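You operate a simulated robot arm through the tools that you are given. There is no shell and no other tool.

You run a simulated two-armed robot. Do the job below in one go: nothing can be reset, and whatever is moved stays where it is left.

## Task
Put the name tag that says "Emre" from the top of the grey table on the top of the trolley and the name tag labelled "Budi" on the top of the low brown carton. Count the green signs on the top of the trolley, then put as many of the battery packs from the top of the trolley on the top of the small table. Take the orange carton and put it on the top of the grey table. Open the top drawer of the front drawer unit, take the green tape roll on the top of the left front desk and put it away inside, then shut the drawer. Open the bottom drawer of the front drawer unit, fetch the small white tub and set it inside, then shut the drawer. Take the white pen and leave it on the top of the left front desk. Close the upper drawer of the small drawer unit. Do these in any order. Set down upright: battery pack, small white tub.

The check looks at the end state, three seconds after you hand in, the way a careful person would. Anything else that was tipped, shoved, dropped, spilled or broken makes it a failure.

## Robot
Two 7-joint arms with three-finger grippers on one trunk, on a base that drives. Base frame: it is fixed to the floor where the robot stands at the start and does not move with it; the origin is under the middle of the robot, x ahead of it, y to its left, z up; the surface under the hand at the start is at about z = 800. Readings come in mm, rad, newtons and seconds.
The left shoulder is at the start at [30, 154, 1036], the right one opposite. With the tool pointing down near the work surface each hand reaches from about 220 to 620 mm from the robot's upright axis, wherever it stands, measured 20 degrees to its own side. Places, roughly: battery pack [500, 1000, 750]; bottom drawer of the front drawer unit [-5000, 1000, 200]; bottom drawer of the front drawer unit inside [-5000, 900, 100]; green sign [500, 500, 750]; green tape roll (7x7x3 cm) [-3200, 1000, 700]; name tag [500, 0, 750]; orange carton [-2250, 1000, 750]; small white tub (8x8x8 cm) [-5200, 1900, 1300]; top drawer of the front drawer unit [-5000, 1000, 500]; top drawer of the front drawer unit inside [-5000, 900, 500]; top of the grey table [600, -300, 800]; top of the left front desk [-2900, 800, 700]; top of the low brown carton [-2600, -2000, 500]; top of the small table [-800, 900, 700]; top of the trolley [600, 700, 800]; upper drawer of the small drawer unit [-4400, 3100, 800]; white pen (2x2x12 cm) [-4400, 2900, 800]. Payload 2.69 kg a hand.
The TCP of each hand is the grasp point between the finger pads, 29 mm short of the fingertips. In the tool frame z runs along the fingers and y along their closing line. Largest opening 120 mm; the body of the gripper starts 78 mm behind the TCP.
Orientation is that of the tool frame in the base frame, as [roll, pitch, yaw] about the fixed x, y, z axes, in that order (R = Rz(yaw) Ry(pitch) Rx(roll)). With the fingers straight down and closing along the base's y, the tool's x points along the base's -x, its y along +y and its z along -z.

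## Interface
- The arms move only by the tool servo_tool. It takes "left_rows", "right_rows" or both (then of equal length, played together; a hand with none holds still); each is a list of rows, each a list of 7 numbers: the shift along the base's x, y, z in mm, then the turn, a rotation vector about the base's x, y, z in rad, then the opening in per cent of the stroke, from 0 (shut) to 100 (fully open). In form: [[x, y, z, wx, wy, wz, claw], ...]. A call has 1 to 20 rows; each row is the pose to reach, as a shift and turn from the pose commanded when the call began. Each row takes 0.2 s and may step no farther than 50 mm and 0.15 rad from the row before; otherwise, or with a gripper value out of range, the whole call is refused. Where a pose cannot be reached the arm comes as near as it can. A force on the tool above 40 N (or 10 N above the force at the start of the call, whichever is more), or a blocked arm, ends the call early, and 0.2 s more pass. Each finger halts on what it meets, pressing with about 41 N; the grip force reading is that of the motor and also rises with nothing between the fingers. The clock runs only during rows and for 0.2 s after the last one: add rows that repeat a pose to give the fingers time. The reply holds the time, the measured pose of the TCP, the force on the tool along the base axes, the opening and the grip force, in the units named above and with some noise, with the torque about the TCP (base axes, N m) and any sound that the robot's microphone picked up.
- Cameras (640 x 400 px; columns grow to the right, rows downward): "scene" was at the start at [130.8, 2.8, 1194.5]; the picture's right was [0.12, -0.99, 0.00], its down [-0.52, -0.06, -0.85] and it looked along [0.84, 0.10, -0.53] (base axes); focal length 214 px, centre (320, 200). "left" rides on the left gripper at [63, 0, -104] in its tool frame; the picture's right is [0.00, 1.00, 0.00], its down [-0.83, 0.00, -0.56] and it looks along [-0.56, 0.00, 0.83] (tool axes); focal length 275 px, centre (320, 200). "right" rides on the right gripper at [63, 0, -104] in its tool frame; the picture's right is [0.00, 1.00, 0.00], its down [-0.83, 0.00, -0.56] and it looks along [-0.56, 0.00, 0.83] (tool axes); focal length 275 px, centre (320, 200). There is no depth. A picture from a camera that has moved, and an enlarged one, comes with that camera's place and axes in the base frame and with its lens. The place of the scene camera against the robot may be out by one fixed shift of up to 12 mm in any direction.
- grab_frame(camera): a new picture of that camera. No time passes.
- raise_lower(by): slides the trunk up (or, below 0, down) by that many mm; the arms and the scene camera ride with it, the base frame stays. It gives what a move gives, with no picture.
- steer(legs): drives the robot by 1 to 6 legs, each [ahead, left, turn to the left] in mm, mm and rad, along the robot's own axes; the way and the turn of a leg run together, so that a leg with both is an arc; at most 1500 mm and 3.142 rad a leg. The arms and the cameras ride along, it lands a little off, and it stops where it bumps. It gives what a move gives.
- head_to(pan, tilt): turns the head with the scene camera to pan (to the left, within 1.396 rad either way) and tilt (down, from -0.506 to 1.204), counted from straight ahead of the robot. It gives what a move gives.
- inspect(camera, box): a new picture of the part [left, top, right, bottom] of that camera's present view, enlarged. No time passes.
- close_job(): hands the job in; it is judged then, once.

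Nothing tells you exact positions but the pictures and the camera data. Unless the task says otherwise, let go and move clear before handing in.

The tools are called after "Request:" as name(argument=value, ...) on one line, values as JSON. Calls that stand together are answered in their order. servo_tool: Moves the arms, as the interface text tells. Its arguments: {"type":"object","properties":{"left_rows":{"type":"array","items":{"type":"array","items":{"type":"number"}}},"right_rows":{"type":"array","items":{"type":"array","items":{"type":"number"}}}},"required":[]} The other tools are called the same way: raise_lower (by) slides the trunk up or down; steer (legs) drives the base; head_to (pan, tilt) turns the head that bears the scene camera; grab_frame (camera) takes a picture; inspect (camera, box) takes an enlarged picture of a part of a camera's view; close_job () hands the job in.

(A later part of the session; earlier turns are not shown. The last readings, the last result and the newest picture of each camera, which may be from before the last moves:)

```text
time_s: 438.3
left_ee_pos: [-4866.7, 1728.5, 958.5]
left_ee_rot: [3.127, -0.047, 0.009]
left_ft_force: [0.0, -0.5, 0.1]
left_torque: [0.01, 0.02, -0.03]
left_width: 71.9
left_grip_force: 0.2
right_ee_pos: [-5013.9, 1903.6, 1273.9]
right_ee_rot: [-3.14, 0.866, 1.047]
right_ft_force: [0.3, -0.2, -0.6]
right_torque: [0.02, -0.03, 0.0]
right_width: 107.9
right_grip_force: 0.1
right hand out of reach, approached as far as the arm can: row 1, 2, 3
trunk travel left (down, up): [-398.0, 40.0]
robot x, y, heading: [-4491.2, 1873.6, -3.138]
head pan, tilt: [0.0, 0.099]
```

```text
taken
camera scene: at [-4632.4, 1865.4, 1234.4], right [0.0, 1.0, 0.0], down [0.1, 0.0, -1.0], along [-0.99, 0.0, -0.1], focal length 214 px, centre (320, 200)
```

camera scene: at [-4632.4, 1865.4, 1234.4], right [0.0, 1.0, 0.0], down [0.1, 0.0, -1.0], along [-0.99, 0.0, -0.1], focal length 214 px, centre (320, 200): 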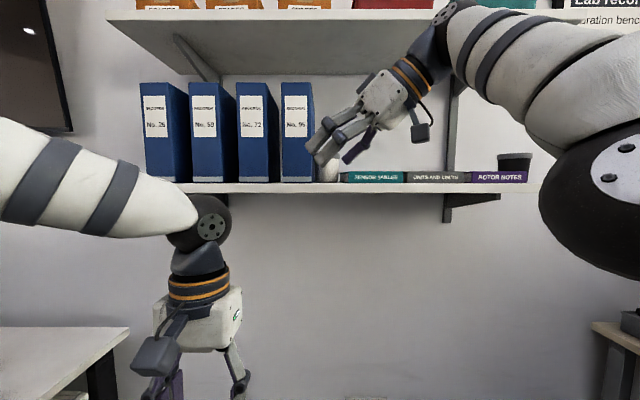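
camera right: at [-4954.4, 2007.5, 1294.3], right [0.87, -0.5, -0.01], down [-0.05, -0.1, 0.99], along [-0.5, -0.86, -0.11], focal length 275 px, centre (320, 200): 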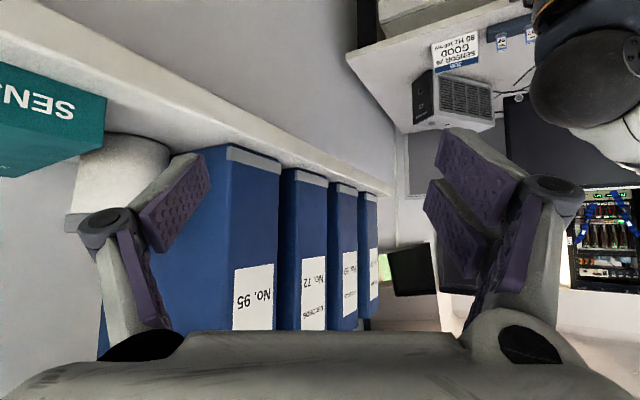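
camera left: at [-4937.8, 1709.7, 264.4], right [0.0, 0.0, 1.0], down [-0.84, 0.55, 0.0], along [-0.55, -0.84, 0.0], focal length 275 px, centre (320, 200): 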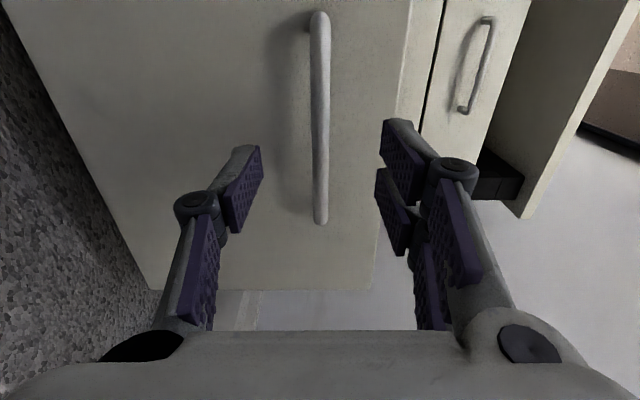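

The pose is feasible. For a safe grip around the lid I'll use less turn (closing line nearly front-to-back) and a bit more lean, at z≈1298. I set that pose here first.

Request:
servo_tool(right_rows=[[15, -3, 5, 0, 0, 0.09, 85], [30, -6, 10, 0, 0, 0.18, 85], [45, -9, 15, 0, 0, 0.27, 85], [60, -12, 20, 0, 0, 0.353, 85], [68, -14, 24, 0, 0, 0.353, 85]])

Request:
servo_tool(right_rows=[[0, 0, 0, -0.066, 0.012, 0, 85], [0, 0, 0, -0.132, 0.023, 0, 85], [0, 0, 0, -0.132, 0.023, 0, 85]])

Request:
grab_frame(camera="scene")

Request:
grab_frame(camera="right")

```text
time_s: 439.5
left_ee_pos: [-4865.7, 1729.1, 959.1]
left_ee_rot: [3.127, -0.048, 0.01]
left_ft_force: [-0.2, -1.5, -0.3]
left_torque: [0.0, 0.02, 0.01]
left_width: 71.8
left_grip_force: 0.1
right_ee_pos: [-4940.9, 1891.9, 1295.1]
right_ee_rot: [-3.138, 0.868, 1.403]
right_ft_force: [0.4, 0.1, -0.3]
right_torque: [0.01, -0.01, -0.01]
right_width: 102.0
right_grip_force: 0.1
right hand out of reach, approached as far as the arm can: row 2, 3, 4, 5
trunk travel left (down, up): [-398.0, 40.0]
robot x, y, heading: [-4494.5, 1872.1, -3.135]
head pan, tilt: [0.0, 0.099]
```

```text
time_s: 440.3
left_ee_pos: [-4867.1, 1728.0, 958.0]
left_ee_rot: [3.125, -0.047, 0.011]
left_ft_force: [-0.6, -0.3, -0.1]
left_torque: [-0.03, 0.0, -0.01]
left_width: 72.1
left_grip_force: 0.1
right_ee_pos: [-4941.4, 1891.7, 1293.4]
right_ee_rot: [-3.135, 1.002, 1.402]
right_ft_force: [0.0, -1.5, -0.7]
right_torque: [-0.02, 0.01, 0.0]
right_width: 102.0
right_grip_force: 0.1
trunk travel left (down, up): [-398.0, 40.0]
robot x, y, heading: [-4488.2, 1872.4, -3.141]
head pan, tilt: [0.0, 0.099]
```

```text
taken
camera scene: at [-4632.3, 1865.4, 1234.4], right [0.0, 1.0, 0.0], down [0.1, 0.0, -1.0], along [-1.0, 0.0, -0.1], focal length 214 px, centre (320, 200)
```

scene: 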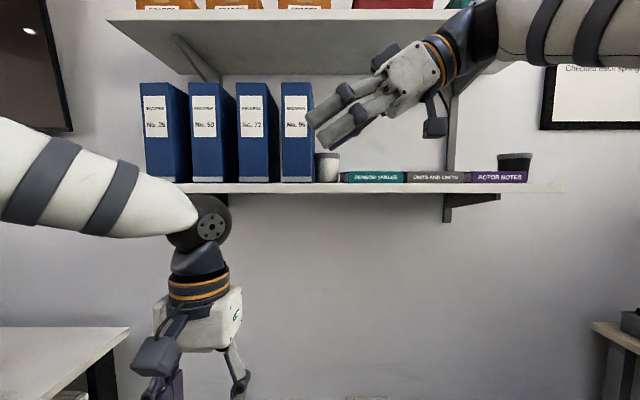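

```text
taken
camera right: at [-4921.7, 2011.5, 1297.6], right [0.99, -0.17, -0.01], down [0.01, 0.02, 1.0], along [-0.17, -0.99, 0.02], focal length 275 px, centre (320, 200)
```

right: 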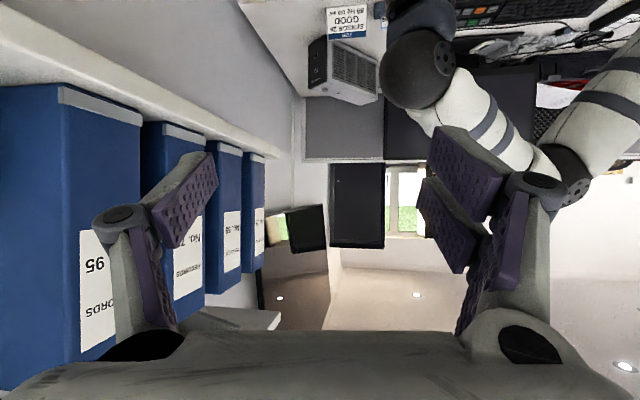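

I lower the left hand out of the way, sidestep right so the right hand is over the books, and then drive in toward the shelf.

Request:
servo_tool(left_rows=[[10, 0, -40, 0, 0, 0, 60], [20, 0, -80, 0, 0, 0, 60], [30, 0, -120, 0, 0, 0, 60]])

Request:
steer(legs=[[0, -122, 0], [130, 0, 0]])

Request:
grab_frame(camera="scene")

Request:
grab_frame(camera="right")

```text
time_s: 441.1
left_ee_pos: [-4835.4, 1734.4, 840.0]
left_ee_rot: [3.125, -0.047, 0.011]
left_ft_force: [0.3, -0.7, 0.6]
left_torque: [0.0, -0.03, 0.03]
left_width: 72.0
left_grip_force: 0.1
right_ee_pos: [-4940.6, 1891.5, 1293.2]
right_ee_rot: [-3.137, 1.003, 1.403]
right_ft_force: [0.7, 0.4, -0.7]
right_torque: [0.03, -0.01, 0.03]
right_width: 101.8
right_grip_force: 0.0
trunk travel left (down, up): [-398.0, 40.0]
robot x, y, heading: [-4490.4, 1874.5, -3.143]
head pan, tilt: [0.0, 0.099]
```

```text
time_s: 443.6
left_ee_pos: [-4966.0, 1855.5, 839.7]
left_ee_rot: [3.126, -0.048, 0.003]
left_ft_force: [-0.6, 0.0, 0.0]
left_torque: [-0.03, -0.04, 0.03]
left_width: 71.8
left_grip_force: 0.1
right_ee_pos: [-5072.0, 2012.5, 1293.5]
right_ee_rot: [-3.14, 1.002, 1.395]
right_ft_force: [0.0, 0.5, -0.8]
right_torque: [0.02, 0.0, 0.05]
right_width: 102.0
right_grip_force: 0.2
trunk travel left (down, up): [-398.0, 40.0]
robot x, y, heading: [-4617.5, 1994.3, 3.132]
head pan, tilt: [0.0, 0.099]
```

```text
taken
camera scene: at [-4762.1, 1985.4, 1234.3], right [0.0, 1.0, 0.0], down [0.1, 0.0, -0.99], along [-0.99, 0.0, -0.1], focal length 214 px, centre (320, 200)
```

scene: 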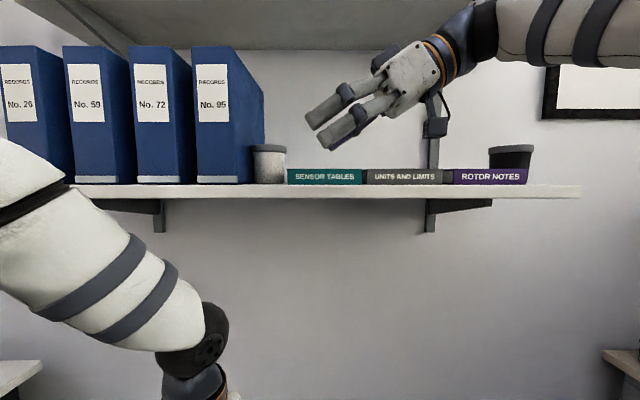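

```text
taken
camera right: at [-5050.9, 2133.3, 1297.1], right [0.98, -0.18, -0.01], down [0.01, 0.02, 1.0], along [-0.18, -0.98, 0.02], focal length 275 px, centre (320, 200)
```

right: 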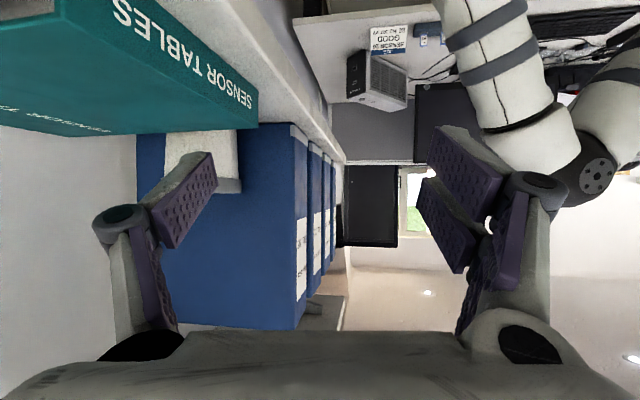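

The tub's centre is about (-5214, 1884) with lid top z≈1297. I drive ahead 140 mm so that the fingers are level with it in depth, beside it over the books.

Request:
steer(legs=[[140, 0, 0.008]])

Request:
grab_frame(camera="scene")

Request:
grab_frame(camera="right")

```text
time_s: 444.9
left_ee_pos: [-5106.9, 1853.3, 838.9]
left_ee_rot: [3.127, -0.047, 0.013]
left_ft_force: [-0.8, 0.5, -0.6]
left_torque: [0.01, 0.0, 0.01]
left_width: 71.9
left_grip_force: 0.1
right_ee_pos: [-5213.9, 2010.0, 1293.1]
right_ee_rot: [-3.14, 1.002, 1.401]
right_ft_force: [-0.3, -0.4, -0.9]
right_torque: [-0.05, -0.03, 0.02]
right_width: 102.2
right_grip_force: 0.0
trunk travel left (down, up): [-398.0, 40.0]
robot x, y, heading: [-4760.0, 1997.1, -3.141]
head pan, tilt: [0.0, 0.099]
```

```text
taken
camera scene: at [-4904.2, 1984.4, 1234.3], right [0.0, 1.0, 0.0], down [0.1, 0.0, -0.99], along [-0.99, 0.0, -0.1], focal length 214 px, centre (320, 200)
```

scene: 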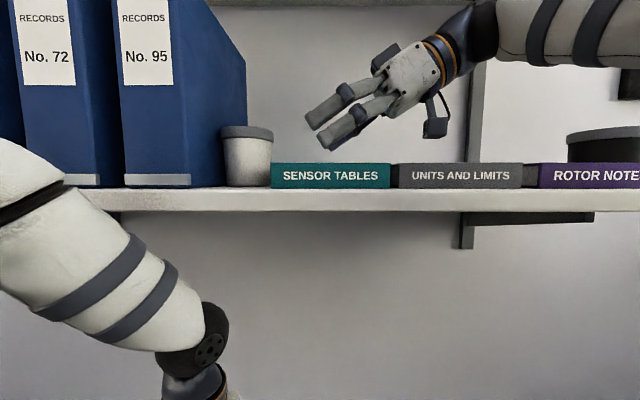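

```text
taken
camera right: at [-5194.1, 2130.2, 1297.1], right [0.99, -0.17, -0.01], down [0.01, 0.02, 1.0], along [-0.17, -0.99, 0.02], focal length 275 px, centre (320, 200)
```

right: 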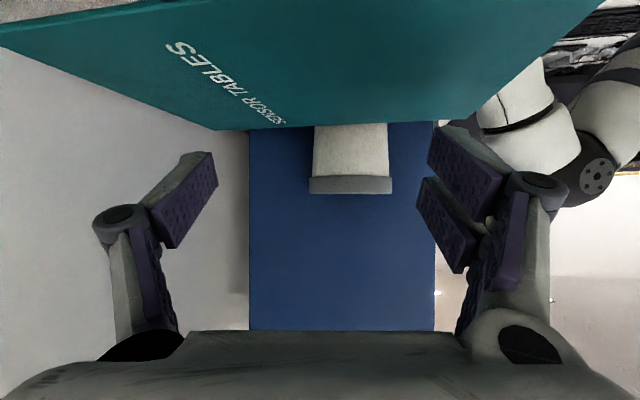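

The view along the shelf shows the tub centred at x≈-5208, lid z 1281–1297, and my fingers will straddle it. I lower 5 mm and slide left toward it in two steps.

Request:
servo_tool(right_rows=[[3, 0, -3, 0, 0, 0, 85], [5, 0, -5, 0, 0, 0, 85]])

Request:
steer(legs=[[0, 65, 0]])

Request:
grab_frame(camera="right")

Request:
grab_frame(camera="scene")

```text
time_s: 445.5
left_ee_pos: [-5106.8, 1852.0, 840.4]
left_ee_rot: [3.126, -0.047, 0.013]
left_ft_force: [0.1, -0.1, -0.1]
left_torque: [0.01, 0.0, 0.01]
left_width: 72.1
left_grip_force: 0.1
right_ee_pos: [-5207.2, 2009.7, 1288.5]
right_ee_rot: [-3.14, 1.001, 1.404]
right_ft_force: [-0.5, -0.6, -0.2]
right_torque: [0.01, -0.01, 0.01]
right_width: 101.9
right_grip_force: 0.0
trunk travel left (down, up): [-398.0, 40.0]
robot x, y, heading: [-4761.3, 1994.3, -3.137]
head pan, tilt: [0.0, 0.099]
```

```text
time_s: 446.7
left_ee_pos: [-5105.7, 1790.4, 840.2]
left_ee_rot: [3.125, -0.048, 0.013]
left_ft_force: [-0.6, -0.1, 0.6]
left_torque: [0.01, 0.02, -0.01]
left_width: 72.0
left_grip_force: 0.1
right_ee_pos: [-5209.0, 1946.9, 1288.6]
right_ee_rot: [-3.136, 0.999, 1.404]
right_ft_force: [0.5, 0.0, 0.3]
right_torque: [0.04, 0.02, -0.02]
right_width: 102.1
right_grip_force: 0.1
trunk travel left (down, up): [-398.0, 40.0]
robot x, y, heading: [-4759.1, 1931.1, -3.138]
head pan, tilt: [0.0, 0.099]
```

```text
taken
camera right: at [-5187.9, 2067.5, 1292.6], right [0.99, -0.17, -0.01], down [0.01, 0.02, 1.0], along [-0.17, -0.99, 0.02], focal length 275 px, centre (320, 200)
```

right: 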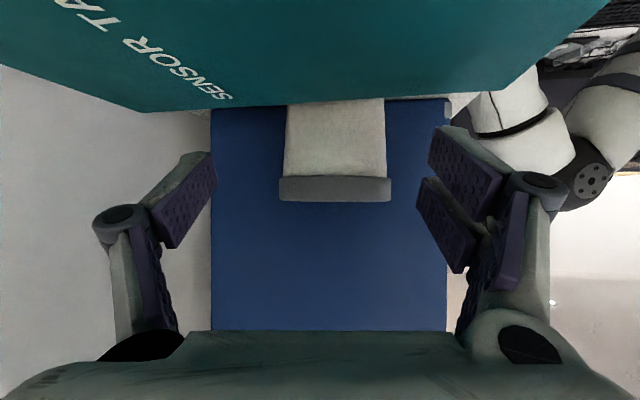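

```text
taken
camera scene: at [-4903.2, 1921.7, 1234.4], right [0.0, 1.0, 0.0], down [0.1, 0.0, -1.0], along [-1.0, 0.0, -0.1], focal length 214 px, centre (320, 200)
```

scene: 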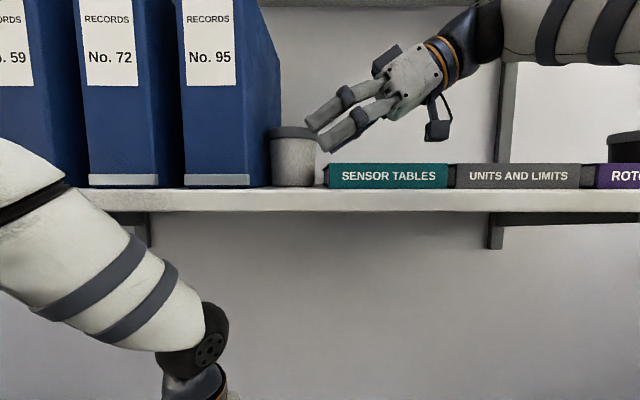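

Aligned. I slide the last 58 mm so the fingers are in front of and behind the lid.

Request:
steer(legs=[[0, 58, 0]])

Request:
grab_frame(camera="right")

Request:
grab_frame(camera="scene")

```text
time_s: 447.8
left_ee_pos: [-5106.6, 1732.7, 840.0]
left_ee_rot: [3.126, -0.047, 0.009]
left_ft_force: [-0.3, -0.5, 0.6]
left_torque: [0.03, -0.02, -0.03]
left_width: 71.9
left_grip_force: 0.1
right_ee_pos: [-5208.3, 1890.4, 1288.4]
right_ee_rot: [-3.138, 1.0, 1.4]
right_ft_force: [0.0, -0.3, 0.3]
right_torque: [0.0, -0.01, -0.03]
right_width: 102.0
right_grip_force: 0.1
trunk travel left (down, up): [-398.0, 40.0]
robot x, y, heading: [-4761.7, 1873.2, -3.143]
head pan, tilt: [0.0, 0.099]
```

```text
taken
camera right: at [-5187.5, 2010.6, 1292.6], right [0.99, -0.17, -0.01], down [0.01, 0.02, 1.0], along [-0.17, -0.99, 0.02], focal length 275 px, centre (320, 200)
```

right: 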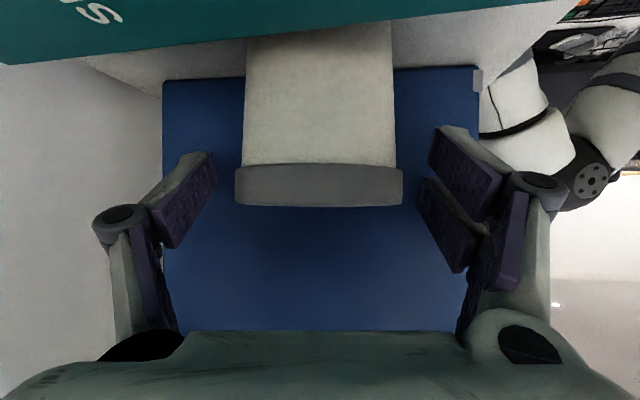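

```text
taken
camera scene: at [-4903.1, 1864.2, 1234.4], right [0.0, 1.0, 0.0], down [0.1, 0.0, -1.0], along [-1.0, 0.0, -0.1], focal length 214 px, centre (320, 200)
```

scene: 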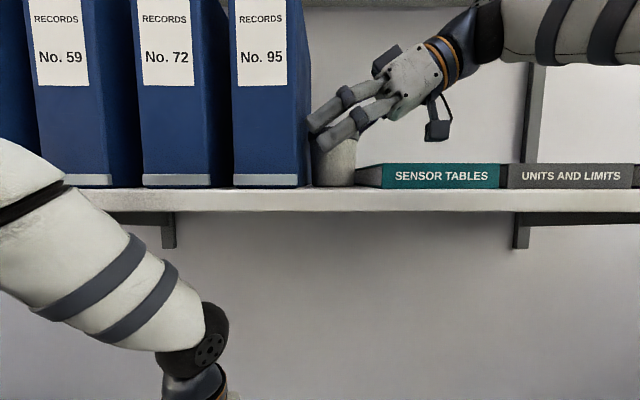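

The lid is centred between the fingers. I close and lift slightly.

Request:
servo_tool(right_rows=[[0, 0, 0, 0, 0, 0, 72], [0, 0, 0, 0, 0, 0, 55], [0, 0, 0, 0, 0, 0, 55], [0, 0, 0, 0, 0, 0, 55]])

Request:
grab_frame(camera="right")

```text
time_s: 448.8
left_ee_pos: [-5106.3, 1732.6, 839.6]
left_ee_rot: [3.125, -0.047, 0.007]
left_ft_force: [-0.6, 0.3, 0.0]
left_torque: [0.05, 0.02, 0.02]
left_width: 71.7
left_grip_force: 0.0
right_ee_pos: [-5208.0, 1890.5, 1288.1]
right_ee_rot: [-3.139, 1.001, 1.402]
right_ft_force: [0.2, 0.6, 0.7]
right_torque: [0.04, 0.01, 0.01]
right_width: 67.7
right_grip_force: 41.1
trunk travel left (down, up): [-398.0, 40.0]
robot x, y, heading: [-4762.5, 1872.6, -3.14]
head pan, tilt: [0.0, 0.099]
```

```text
taken
camera right: at [-5187.5, 2011.2, 1292.6], right [0.99, -0.17, -0.01], down [0.01, 0.02, 1.0], along [-0.17, -0.99, 0.02], focal length 275 px, centre (320, 200)
```

right: 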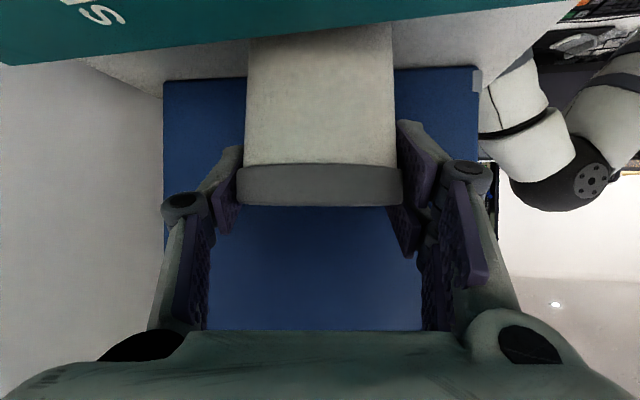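

Gripped. I lift it with the trunk by 30 mm and look.

Request:
raise_lower(by=30)

Request:
grab_frame(camera="right")

Request:
grab_frame(camera="scene")

```text
time_s: 449.5
left_ee_pos: [-5106.7, 1733.0, 869.5]
left_ee_rot: [3.126, -0.049, 0.007]
left_ft_force: [0.5, 0.1, -0.4]
left_torque: [0.01, -0.03, 0.02]
left_width: 72.1
left_grip_force: 0.0
right_ee_pos: [-5208.7, 1890.4, 1318.3]
right_ee_rot: [3.14, 1.0, 1.395]
right_ft_force: [-0.3, 0.3, -1.2]
right_torque: [-0.05, 0.0, 0.02]
right_width: 67.7
right_grip_force: 41.2
trunk travel left (down, up): [-428.0, 10.0]
robot x, y, heading: [-4761.5, 1873.4, -3.143]
head pan, tilt: [0.0, 0.099]
```

```text
taken
camera right: at [-5189.2, 2011.3, 1321.0], right [0.99, -0.17, 0.0], down [0.01, 0.02, 1.0], along [-0.17, -0.99, 0.02], focal length 275 px, centre (320, 200)
```

right: 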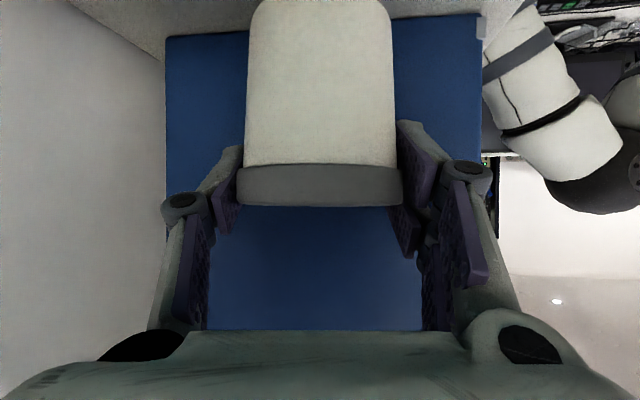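

```text
taken
camera scene: at [-4872.1, 1864.8, 1268.0], right [0.0, 1.0, 0.0], down [0.1, 0.0, -0.99], along [-0.99, 0.0, -0.1], focal length 214 px, centre (320, 200)
```

scene: 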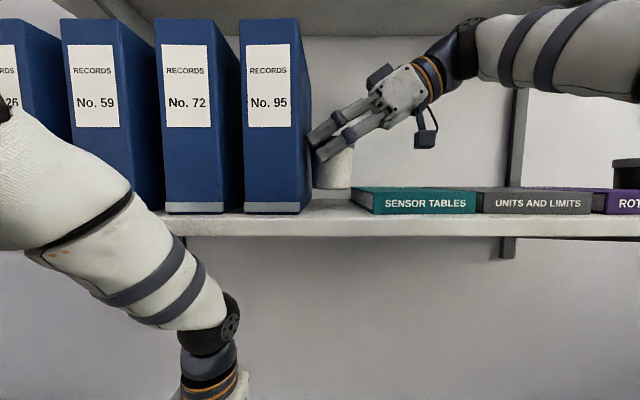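

The tub is up, upright in the grip. I ease 8 mm away from the binder and back straight out.

Request:
steer(legs=[[-30, -8, 0], [-340, 0, 0]])

Request:
grab_frame(camera="scene")

Request:
grab_frame(camera="right")

```text
time_s: 452.2
left_ee_pos: [-4732.0, 1741.4, 869.7]
left_ee_rot: [3.124, -0.047, 0.009]
left_ft_force: [-0.1, -0.3, 0.5]
left_torque: [0.0, -0.01, -0.02]
left_width: 71.9
left_grip_force: 0.0
right_ee_pos: [-4832.2, 1898.8, 1319.6]
right_ee_rot: [-3.138, 1.001, 1.4]
right_ft_force: [-0.1, 0.3, -0.6]
right_torque: [0.02, 0.04, -0.06]
right_width: 67.3
right_grip_force: 41.4
trunk travel left (down, up): [-428.0, 10.0]
robot x, y, heading: [-4386.3, 1883.7, -3.143]
head pan, tilt: [0.0, 0.099]
```

```text
taken
camera scene: at [-4496.1, 1873.1, 1268.2], right [0.0, 1.0, 0.0], down [0.1, 0.0, -1.0], along [-1.0, 0.0, -0.1], focal length 214 px, centre (320, 200)
```

scene: 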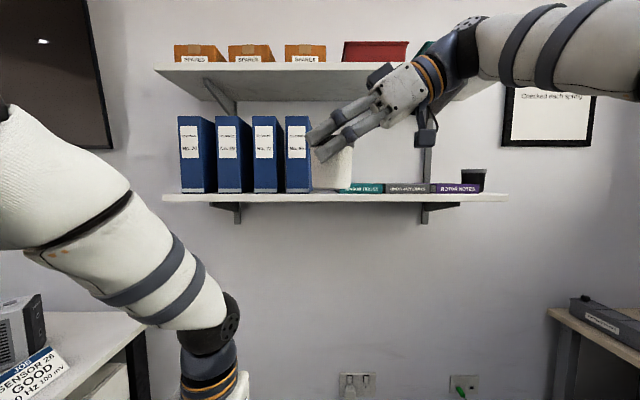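

```text
taken
camera right: at [-4812.5, 2019.5, 1322.5], right [0.99, -0.17, -0.01], down [0.01, 0.02, 1.0], along [-0.17, -0.99, 0.02], focal length 275 px, centre (320, 200)
```

right: 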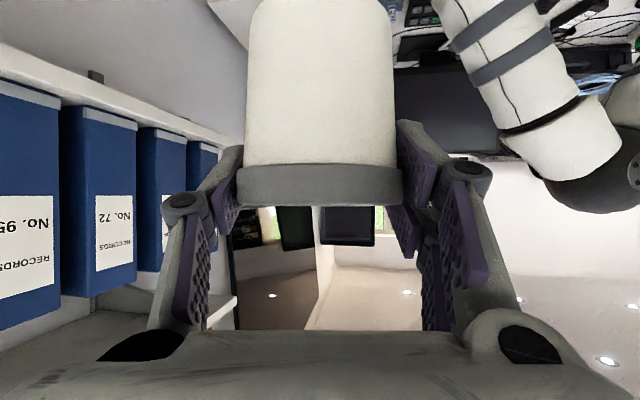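

The tub is out, held upright with a leaning hand. To put it into the drawer I need a vertical grip, so I'll set it down upright on a free surface first and regrasp. I turn to look at the window bench, where the pen and the small drawer unit are too.

Request:
steer(legs=[[0, 0, -1.571]])

Request:
head_to(pan=0.0, tilt=0.5)

Request:
grab_frame(camera="scene")

Request:
inspect(camera="scene", box=[200, 60, 440, 210])

```text
time_s: 456.5
left_ee_pos: [-4519.2, 2229.9, 871.2]
left_ee_rot: [3.124, -0.048, -1.579]
left_ft_force: [-0.2, -0.3, -0.3]
left_torque: [0.03, -0.01, -0.01]
left_width: 71.8
left_grip_force: 0.0
right_ee_pos: [-4360.2, 2327.7, 1318.4]
right_ee_rot: [-3.138, 1.002, -0.189]
right_ft_force: [0.1, -0.3, -1.1]
right_torque: [-0.03, 0.0, -0.01]
right_width: 67.2
right_grip_force: 41.1
trunk travel left (down, up): [-428.0, 10.0]
robot x, y, heading: [-4388.1, 1882.4, 1.553]
head pan, tilt: [0.0, 0.099]
```

```text
time_s: 457.4
left_ee_pos: [-4519.7, 2228.8, 870.9]
left_ee_rot: [3.123, -0.047, -1.579]
left_ft_force: [-1.4, 0.4, -0.1]
left_torque: [-0.02, -0.04, -0.01]
left_width: 72.1
left_grip_force: 0.2
right_ee_pos: [-4360.5, 2327.0, 1319.5]
right_ee_rot: [-3.138, 1.0, -0.189]
right_ft_force: [-0.2, 0.2, -1.5]
right_torque: [-0.03, 0.02, 0.0]
right_width: 67.6
right_grip_force: 40.6
trunk travel left (down, up): [-428.0, 10.0]
robot x, y, heading: [-4386.9, 1882.9, 1.553]
head pan, tilt: [0.0, 0.499]
```

```text
taken
camera scene: at [-4387.7, 1979.0, 1231.2], right [1.0, -0.02, 0.0], down [-0.01, -0.48, -0.88], along [0.02, 0.88, -0.48], focal length 214 px, centre (320, 200)
```

scene: 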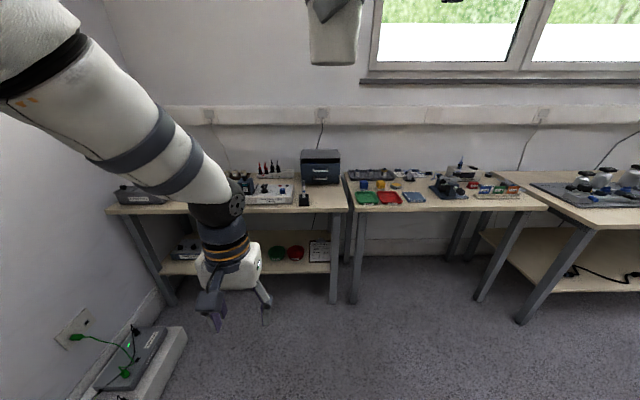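

```text
2.67 times, centred on (320, 135) of scene
camera zoom: at [-4387.7, 1979.0, 1231.2], right [1.0, -0.02, 0.0], down [-0.01, -0.48, -0.88], along [0.02, 0.88, -0.48], focal length 572 px, centre (320, 373)
```

zoom: 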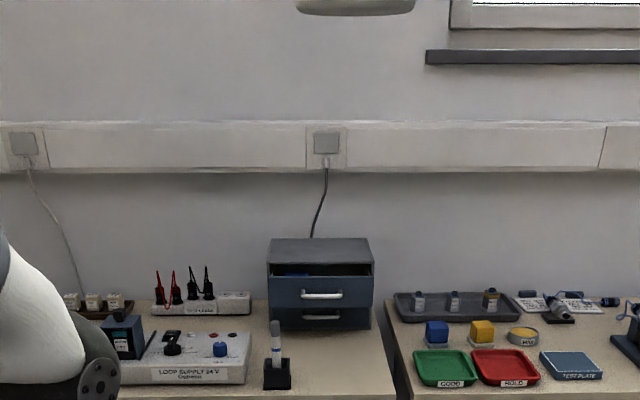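

The bench shows the half-open upper drawer of the small blue unit, the white pen standing in a black holder, and a free patch to the right of it. I raise the left hand a little and drive up to the bench.

Request:
servo_tool(left_rows=[[0, 0, 40, 0, 0, 0, 60], [0, 0, 80, 0, 0, 0, 60]])

Request:
steer(legs=[[0, 0, 0.018], [430, 0, 0]])

Request:
head_to(pan=0.0, tilt=0.7)

Request:
grab_frame(camera="scene")

Request:
inspect(camera="scene", box=[200, 80, 420, 240])

```text
time_s: 458.0
left_ee_pos: [-4520.4, 2226.7, 951.9]
left_ee_rot: [3.126, -0.046, -1.582]
left_ft_force: [0.5, -0.7, -0.2]
left_torque: [0.01, 0.0, -0.02]
left_width: 72.1
left_grip_force: 0.1
right_ee_pos: [-4359.8, 2326.6, 1318.9]
right_ee_rot: [-3.137, 1.002, -0.189]
right_ft_force: [0.2, -0.5, -0.8]
right_torque: [-0.02, -0.01, -0.03]
right_width: 67.8
right_grip_force: 41.0
trunk travel left (down, up): [-428.0, 10.0]
robot x, y, heading: [-4385.7, 1877.1, 1.554]
head pan, tilt: [0.0, 0.499]
```

```text
time_s: 460.9
left_ee_pos: [-4528.6, 2656.3, 951.8]
left_ee_rot: [3.123, -0.047, -1.559]
left_ft_force: [-0.4, -0.3, 0.7]
left_torque: [-0.01, -0.05, 0.0]
left_width: 72.0
left_grip_force: 0.2
right_ee_pos: [-4369.0, 2760.1, 1319.2]
right_ee_rot: [-3.139, 1.0, -0.17]
right_ft_force: [-0.7, 0.4, -0.9]
right_torque: [0.01, 0.01, 0.02]
right_width: 67.7
right_grip_force: 41.5
trunk travel left (down, up): [-428.0, 10.0]
robot x, y, heading: [-4384.0, 2314.6, 1.57]
head pan, tilt: [0.0, 0.499]
```

```text
time_s: 461.7
left_ee_pos: [-4527.7, 2656.8, 950.9]
left_ee_rot: [3.124, -0.048, -1.561]
left_ft_force: [0.6, -0.3, -0.3]
left_torque: [0.05, -0.01, -0.03]
left_width: 71.8
left_grip_force: 0.1
right_ee_pos: [-4370.9, 2759.1, 1319.3]
right_ee_rot: [-3.137, 1.001, -0.169]
right_ft_force: [0.4, 0.6, -1.6]
right_torque: [-0.01, -0.01, 0.02]
right_width: 67.7
right_grip_force: 40.8
trunk travel left (down, up): [-428.0, 10.0]
robot x, y, heading: [-4389.6, 2313.0, 1.575]
head pan, tilt: [0.0, 0.7]
```

```text
taken
camera scene: at [-4390.1, 2404.3, 1213.5], right [1.0, 0.0, 0.0], down [0.0, -0.64, -0.77], along [0.0, 0.77, -0.64], focal length 214 px, centre (320, 200)
```

scene: 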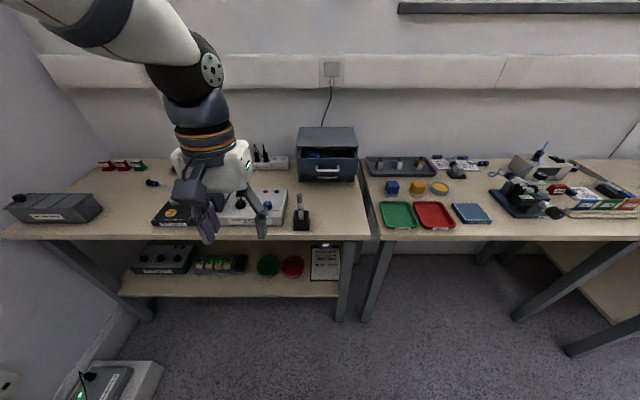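

```text
2.50 times, centred on (310, 160) of scene
camera zoom: at [-4390.1, 2404.3, 1213.5], right [1.0, 0.0, 0.0], down [0.0, -0.64, -0.77], along [0.0, 0.77, -0.64], focal length 536 px, centre (345, 300)
```

zoom: 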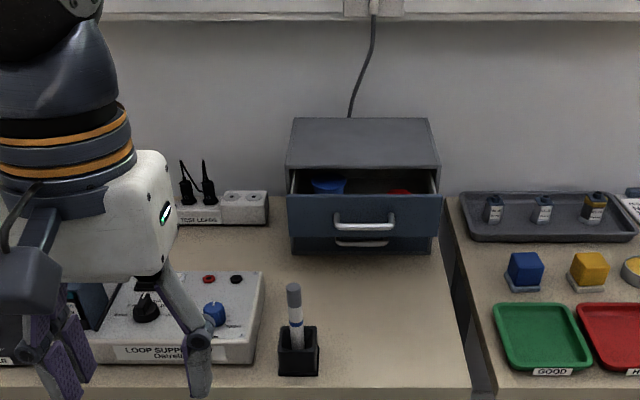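

The bench top is at z≈724; the pen holder is at (-4444, 2850) and there is a free patch at about (-4315, 2905). I drive 100 mm closer and lower the tub toward that patch.

Request:
steer(legs=[[100, 0, 0]])

Request:
servo_tool(right_rows=[[8, 6, -45, 0, 0, 0, 55], [16, 12, -90, 0, 0, 0, 55], [24, 18, -135, 0, 0, 0, 55], [32, 24, -180, 0, 0, 0, 55], [40, 30, -225, 0, 0, 0, 55], [48, 36, -270, 0, 0, 0, 55], [55, 42, -315, 0, 0, 0, 55], [55, 42, -360, 0, 0, 0, 55], [55, 42, -405, 0, 0, 0, 55], [55, 42, -445, 0, 0, 0, 55]])

Request:
grab_frame(camera="scene")

Request:
grab_frame(camera="right")

```text
time_s: 462.8
left_ee_pos: [-4526.4, 2758.9, 952.3]
left_ee_rot: [3.123, -0.048, -1.564]
left_ft_force: [0.6, 0.6, 0.3]
left_torque: [-0.01, 0.0, -0.01]
left_width: 71.8
left_grip_force: 0.1
right_ee_pos: [-4368.2, 2860.5, 1317.2]
right_ee_rot: [-3.137, 0.999, -0.172]
right_ft_force: [0.1, 0.5, -1.2]
right_torque: [0.0, 0.0, 0.03]
right_width: 67.4
right_grip_force: 40.9
trunk travel left (down, up): [-428.0, 10.0]
robot x, y, heading: [-4388.0, 2413.4, 1.57]
head pan, tilt: [0.0, 0.7]
```

```text
time_s: 465.0
left_ee_pos: [-4526.8, 2758.7, 951.7]
left_ee_rot: [3.125, -0.047, -1.562]
left_ft_force: [0.1, 0.7, 0.2]
left_torque: [-0.01, 0.06, 0.02]
left_width: 72.2
left_grip_force: 0.1
right_ee_pos: [-4314.0, 2902.4, 875.4]
right_ee_rot: [-3.137, 1.0, -0.172]
right_ft_force: [0.1, 0.0, -1.6]
right_torque: [-0.01, -0.02, -0.01]
right_width: 67.7
right_grip_force: 41.3
trunk travel left (down, up): [-428.0, 10.0]
robot x, y, heading: [-4386.9, 2413.1, 1.568]
head pan, tilt: [0.0, 0.7]
```

```text
taken
camera scene: at [-4389.7, 2505.7, 1213.3], right [1.0, 0.0, 0.0], down [0.0, -0.64, -0.76], along [0.0, 0.76, -0.64], focal length 214 px, centre (320, 200)
```

scene: 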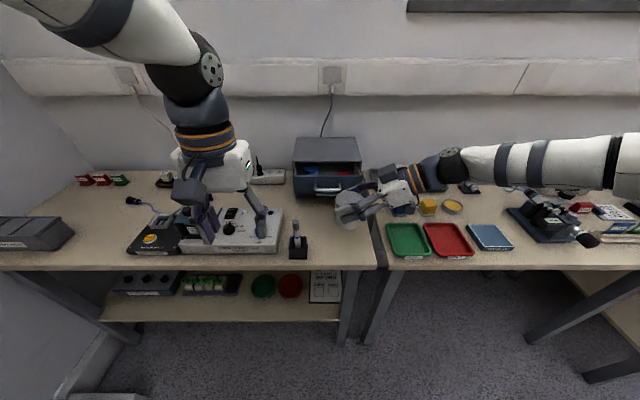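

```text
taken
camera right: at [-4194.7, 2881.7, 880.0], right [-0.17, -0.98, -0.01], down [0.02, -0.01, 1.0], along [-0.98, 0.17, 0.02], focal length 275 px, centre (320, 200)
```

right: 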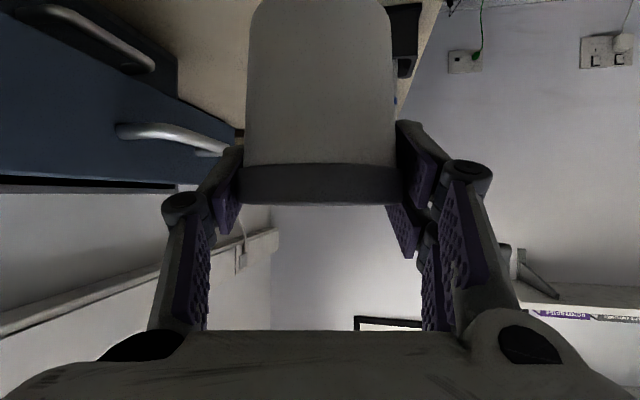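

Clear all round. I lower the tub to the bench gently.

Request:
servo_tool(right_rows=[[0, 0, -30, 0, 0, 0, 55], [0, 0, -55, 0, 0, 0, 55], [0, 0, -68, 0, 0, 0, 55], [0, 0, -73, 0, 0, 0, 55], [0, 0, -76, 0, 0, 0, 55], [0, 0, -79, 0, 0, 0, 55], [0, 0, -82, 0, 0, 0, 55]])

Request:
inspect(camera="scene", box=[260, 120, 460, 280])

```text
time_s: 466.6
left_ee_pos: [-4526.0, 2754.9, 954.6]
left_ee_rot: [3.123, -0.042, -1.563]
left_ft_force: [0.2, 0.3, -0.1]
left_torque: [0.05, -0.01, 0.0]
left_width: 72.0
left_grip_force: 0.1
right_ee_pos: [-4313.1, 2900.3, 797.6]
right_ee_rot: [-3.118, 1.007, -0.159]
right_ft_force: [7.9, -3.5, 33.9]
right_torque: [-0.35, -0.43, -0.05]
right_width: 67.8
right_grip_force: 41.2
trunk travel left (down, up): [-428.0, 10.0]
robot x, y, heading: [-4390.5, 2412.2, 1.566]
head pan, tilt: [0.0, 0.7]
```

```text
2.50 times, centred on (360, 200) of scene
camera zoom: at [-4389.3, 2501.8, 1214.3], right [1.0, 0.0, 0.0], down [0.0, -0.64, -0.77], along [0.0, 0.77, -0.64], focal length 536 px, centre (220, 200)
```

zoom: 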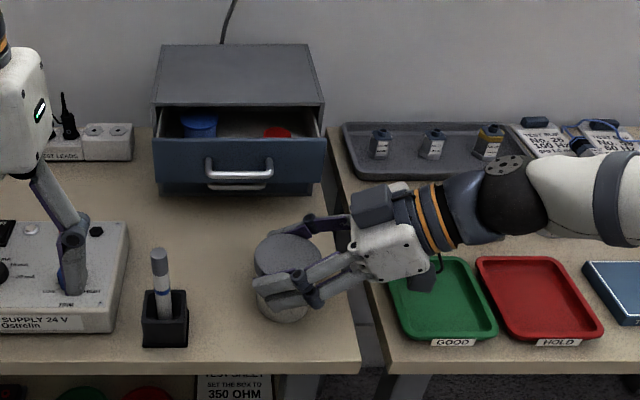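

The tub stands on the bench. I relax, open the fingers and withdraw along the lean (to the right and up).

Request:
servo_tool(right_rows=[[0, 0, 2, 0, 0, 0, 60], [0, 0, 2, 0, 0, 0, 75], [0, 0, 2, 0, 0, 0, 85], [0, 0, 2, 0, 0, 0, 85]])

Request:
grab_frame(camera="right")

Request:
servo_tool(right_rows=[[25, -4, 16, 0, 0, 0, 85], [50, -8, 32, 0, 0, 0, 85], [75, -12, 48, 0, 0, 0, 85], [100, -16, 70, 0, 0, 0, 85], [120, -20, 100, 0, 0, 0, 85], [130, -20, 140, 0, 0, 0, 85]])

Request:
grab_frame(camera="right")

Request:
inspect(camera="scene", box=[260, 120, 460, 280])

```text
time_s: 467.6
left_ee_pos: [-4526.9, 2756.7, 951.8]
left_ee_rot: [3.124, -0.046, -1.565]
left_ft_force: [0.8, 0.2, 0.0]
left_torque: [0.05, 0.03, 0.0]
left_width: 71.8
left_grip_force: 0.0
right_ee_pos: [-4314.5, 2901.3, 794.5]
right_ee_rot: [-3.137, 1.001, -0.172]
right_ft_force: [0.4, -0.4, 0.2]
right_torque: [-0.03, -0.02, 0.01]
right_width: 102.0
right_grip_force: 0.1
trunk travel left (down, up): [-428.0, 10.0]
robot x, y, heading: [-4384.8, 2418.5, 1.567]
head pan, tilt: [0.0, 0.7]
```

```text
taken
camera right: at [-4194.2, 2880.6, 797.3], right [-0.17, -0.98, -0.01], down [0.02, -0.01, 1.0], along [-0.98, 0.17, 0.02], focal length 275 px, centre (320, 200)
```

right: 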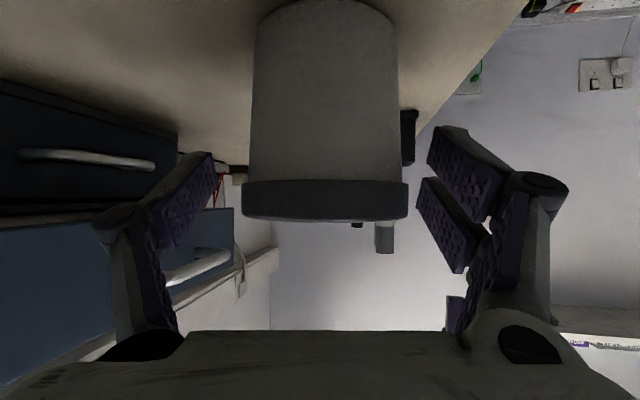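

```text
time_s: 469.0
left_ee_pos: [-4527.2, 2757.1, 952.5]
left_ee_rot: [3.125, -0.046, -1.562]
left_ft_force: [-0.1, 0.8, 0.4]
left_torque: [0.0, -0.02, 0.02]
left_width: 72.1
left_grip_force: 0.1
right_ee_pos: [-4182.9, 2879.5, 933.9]
right_ee_rot: [-3.138, 1.0, -0.174]
right_ft_force: [0.2, -0.1, -0.4]
right_torque: [-0.02, 0.0, 0.03]
right_width: 102.1
right_grip_force: 0.0
trunk travel left (down, up): [-428.0, 10.0]
robot x, y, heading: [-4390.4, 2411.1, 1.568]
head pan, tilt: [0.0, 0.7]
```

```text
taken
camera right: at [-4063.7, 2859.1, 937.5], right [-0.17, -0.98, -0.01], down [0.02, -0.01, 1.0], along [-0.98, 0.17, 0.02], focal length 275 px, centre (320, 200)
```

right: 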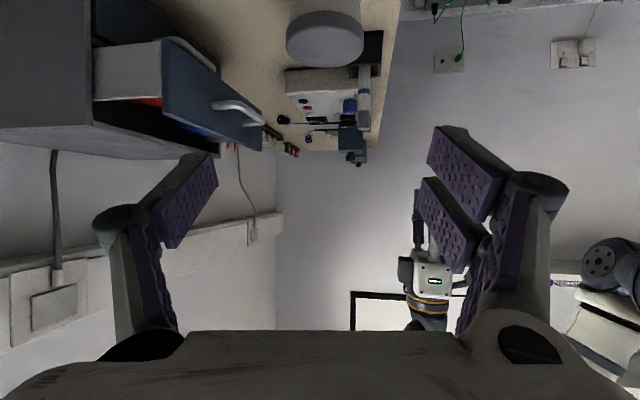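

```text
2.50 times, centred on (360, 200) of scene
camera zoom: at [-4390.0, 2504.8, 1213.5], right [1.0, 0.0, 0.0], down [0.0, -0.64, -0.77], along [0.0, 0.77, -0.64], focal length 536 px, centre (220, 200)
```

zoom: 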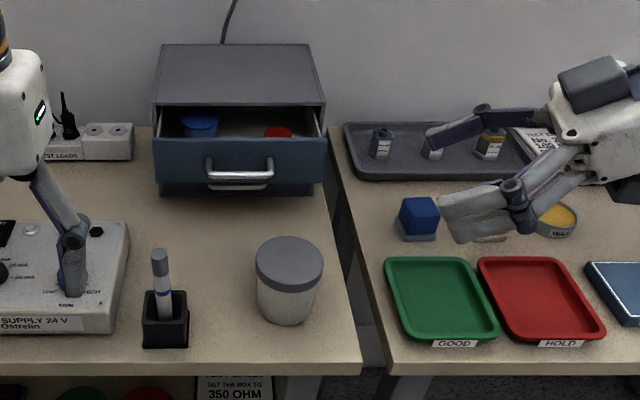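

The tub stands upright. While here, I'll close the small unit's upper drawer with the right hand: first turn the hand to vertical, high above the bench.

Request:
servo_tool(right_rows=[[0, -5, 20, -0.025, -0.142, 0, 60], [0, -10, 40, -0.05, -0.284, 0, 30], [-10, -15, 60, -0.075, -0.426, 0, 0], [-25, -15, 75, -0.1, -0.568, 0, 0], [-45, -10, 80, -0.125, -0.71, 0, 0], [-65, 0, 80, -0.15, -0.852, 0, 0], [-90, 10, 80, -0.171, -0.985, 0, 0]])

Request:
grab_frame(camera="right")

Request:
grab_frame(camera="scene")

```text
time_s: 470.6
left_ee_pos: [-4527.7, 2757.5, 951.8]
left_ee_rot: [3.125, -0.047, -1.564]
left_ft_force: [0.7, -0.4, 0.2]
left_torque: [0.0, -0.02, 0.01]
left_width: 72.0
left_grip_force: 0.1
right_ee_pos: [-4275.4, 2893.7, 1013.4]
right_ee_rot: [-3.138, -0.003, -0.173]
right_ft_force: [-0.8, 1.2, -0.8]
right_torque: [-0.01, -0.01, 0.0]
right_width: 0.0
right_grip_force: 28.6
trunk travel left (down, up): [-428.0, 10.0]
robot x, y, heading: [-4386.6, 2415.7, 1.57]
head pan, tilt: [0.0, 0.7]
```

```text
taken
camera right: at [-4213.8, 2882.6, 1118.0], right [-0.17, -0.99, 0.0], down [-0.82, 0.14, 0.55], along [-0.55, 0.1, -0.83], focal length 275 px, centre (320, 200)
```

right: 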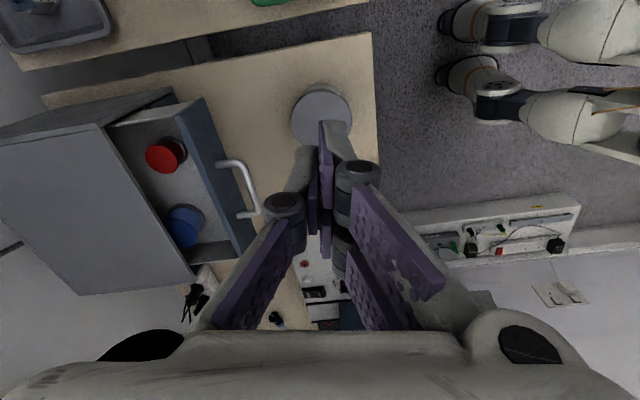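

```text
taken
camera scene: at [-4390.9, 2505.6, 1213.3], right [1.0, 0.0, 0.0], down [0.0, -0.64, -0.76], along [0.0, 0.76, -0.64], focal length 214 px, centre (320, 200)
```

scene: 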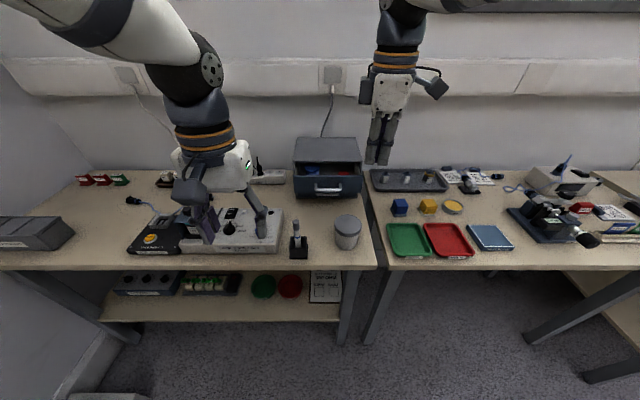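

I see into the drawer: it's open about 75 mm with its handle bar near (-4370, 3016). I drive 80 mm closer, bring the closed fingers down just in front of the bar, between pen and tub.

Request:
steer(legs=[[80, 0, 0]])

Request:
servo_tool(right_rows=[[-30, 0, 0, 0, 0, 0, 0], [-60, 0, 0, 0, 0, 0, 0], [-92, 0, 0, 0, 0, 0, 0], [-92, 0, -40, 0, 0, 0, 0], [-92, 0, -80, 0, 0, 0, 0], [-92, 0, -110, 0, 0, 0, 0], [-92, 0, -110, 0, 0, 0, 0]])

Request:
grab_frame(camera="scene")

Request:
grab_frame(camera="right")

```text
time_s: 471.7
left_ee_pos: [-4526.9, 2833.6, 950.2]
left_ee_rot: [3.124, -0.047, -1.562]
left_ft_force: [0.8, 0.2, 0.2]
left_torque: [-0.05, 0.0, 0.0]
left_width: 72.1
left_grip_force: 0.0
right_ee_pos: [-4274.6, 2969.3, 1012.6]
right_ee_rot: [-3.138, 0.003, -0.17]
right_ft_force: [-0.7, 0.6, -0.9]
right_torque: [0.0, 0.05, 0.0]
right_width: 0.0
right_grip_force: 27.8
trunk travel left (down, up): [-428.0, 10.0]
robot x, y, heading: [-4384.8, 2489.8, 1.573]
head pan, tilt: [0.0, 0.7]
```

```text
time_s: 473.3
left_ee_pos: [-4527.8, 2832.7, 952.0]
left_ee_rot: [3.124, -0.048, -1.564]
left_ft_force: [0.2, 0.3, -0.3]
left_torque: [0.03, -0.03, -0.01]
left_width: 71.8
left_grip_force: 0.0
right_ee_pos: [-4367.1, 2968.8, 905.4]
right_ee_rot: [-3.136, 0.002, -0.17]
right_ft_force: [-0.1, 0.5, 0.3]
right_torque: [0.02, 0.0, 0.0]
right_width: 0.1
right_grip_force: 28.7
trunk travel left (down, up): [-428.0, 10.0]
robot x, y, heading: [-4381.7, 2489.8, 1.575]
head pan, tilt: [0.0, 0.7]
```

```text
taken
camera scene: at [-4390.0, 2580.7, 1213.5], right [1.0, 0.0, 0.0], down [0.0, -0.64, -0.77], along [0.0, 0.77, -0.64], focal length 214 px, centre (320, 200)
```

scene: 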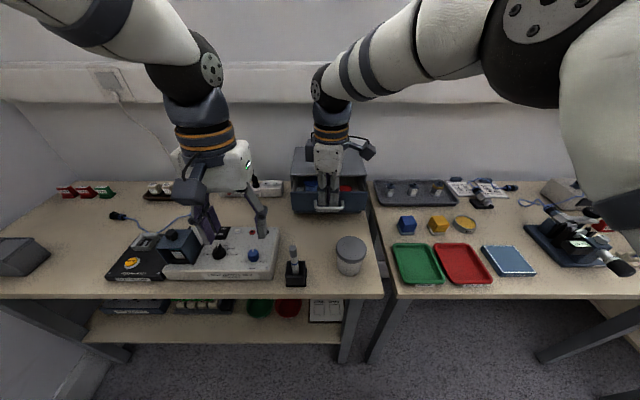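

```text
taken
camera right: at [-4305.2, 2958.4, 1009.9], right [-0.17, -0.99, -0.01], down [-0.82, 0.13, 0.56], along [-0.55, 0.1, -0.83], focal length 275 px, centre (320, 200)
```

right: 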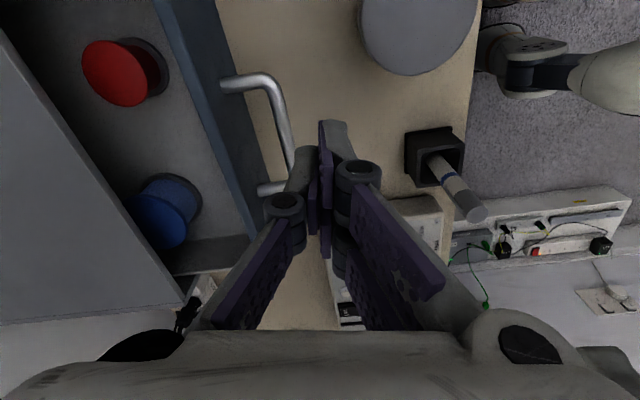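

The fingers are just in front of the bar. I lower to bar height and push gently until it stops.

Request:
servo_tool(right_rows=[[0, 0, -30, 0, 0, 0, 0], [0, 0, -60, 0, 0, 0, 0], [0, 0, -67, 0, 0, 0, 0], [0, 10, -67, 0, 0, 0, 0], [0, 20, -67, 0, 0, 0, 0], [0, 32, -67, 0, 0, 0, 0], [0, 44, -67, 0, 0, 0, 0], [0, 56, -67, 0, 0, 0, 0], [0, 68, -67, 0, 0, 0, 0], [0, 78, -67, 0, 0, 0, 0], [0, 86, -67, 0, 0, 0, 0], [0, 92, -67, 0, 0, 0, 0], [0, 98, -67, 0, 0, 0, 0]])

Request:
grab_frame(camera="right")

Request:
inspect(camera="scene", box=[240, 120, 440, 280])

```text
time_s: 476.1
left_ee_pos: [-4527.2, 2832.9, 951.7]
left_ee_rot: [3.124, -0.047, -1.563]
left_ft_force: [0.9, 1.2, 0.0]
left_torque: [0.02, 0.03, -0.04]
left_width: 72.3
left_grip_force: 0.1
right_ee_pos: [-4356.8, 3029.5, 836.8]
right_ee_rot: [-3.136, 0.0, -0.171]
right_ft_force: [0.1, -1.4, -0.7]
right_torque: [0.01, -0.02, -0.02]
right_width: 0.0
right_grip_force: 28.8
right hand out of reach, approached as far as the arm can: row 9, 10, 11, 12, 13
trunk travel left (down, up): [-428.0, 10.0]
robot x, y, heading: [-4384.9, 2488.5, 1.57]
head pan, tilt: [0.0, 0.7]
```

```text
taken
camera right: at [-4294.8, 3019.8, 942.0], right [-0.16, -0.99, 0.0], down [-0.82, 0.13, 0.56], along [-0.55, 0.1, -0.83], focal length 275 px, centre (320, 200)
```

right: 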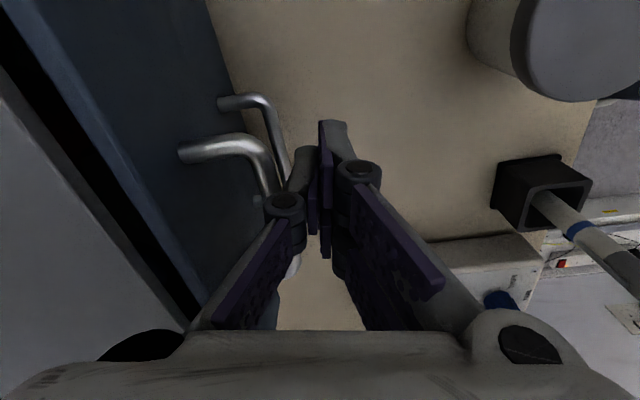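

```text
2.50 times, centred on (340, 200) of scene
camera zoom: at [-4390.0, 2580.9, 1213.4], right [1.0, 0.0, 0.0], down [0.0, -0.64, -0.76], along [0.0, 0.76, -0.64], focal length 536 px, centre (270, 200)
```

zoom: 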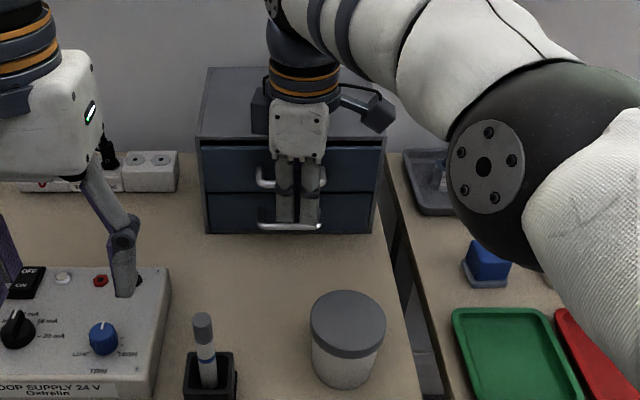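

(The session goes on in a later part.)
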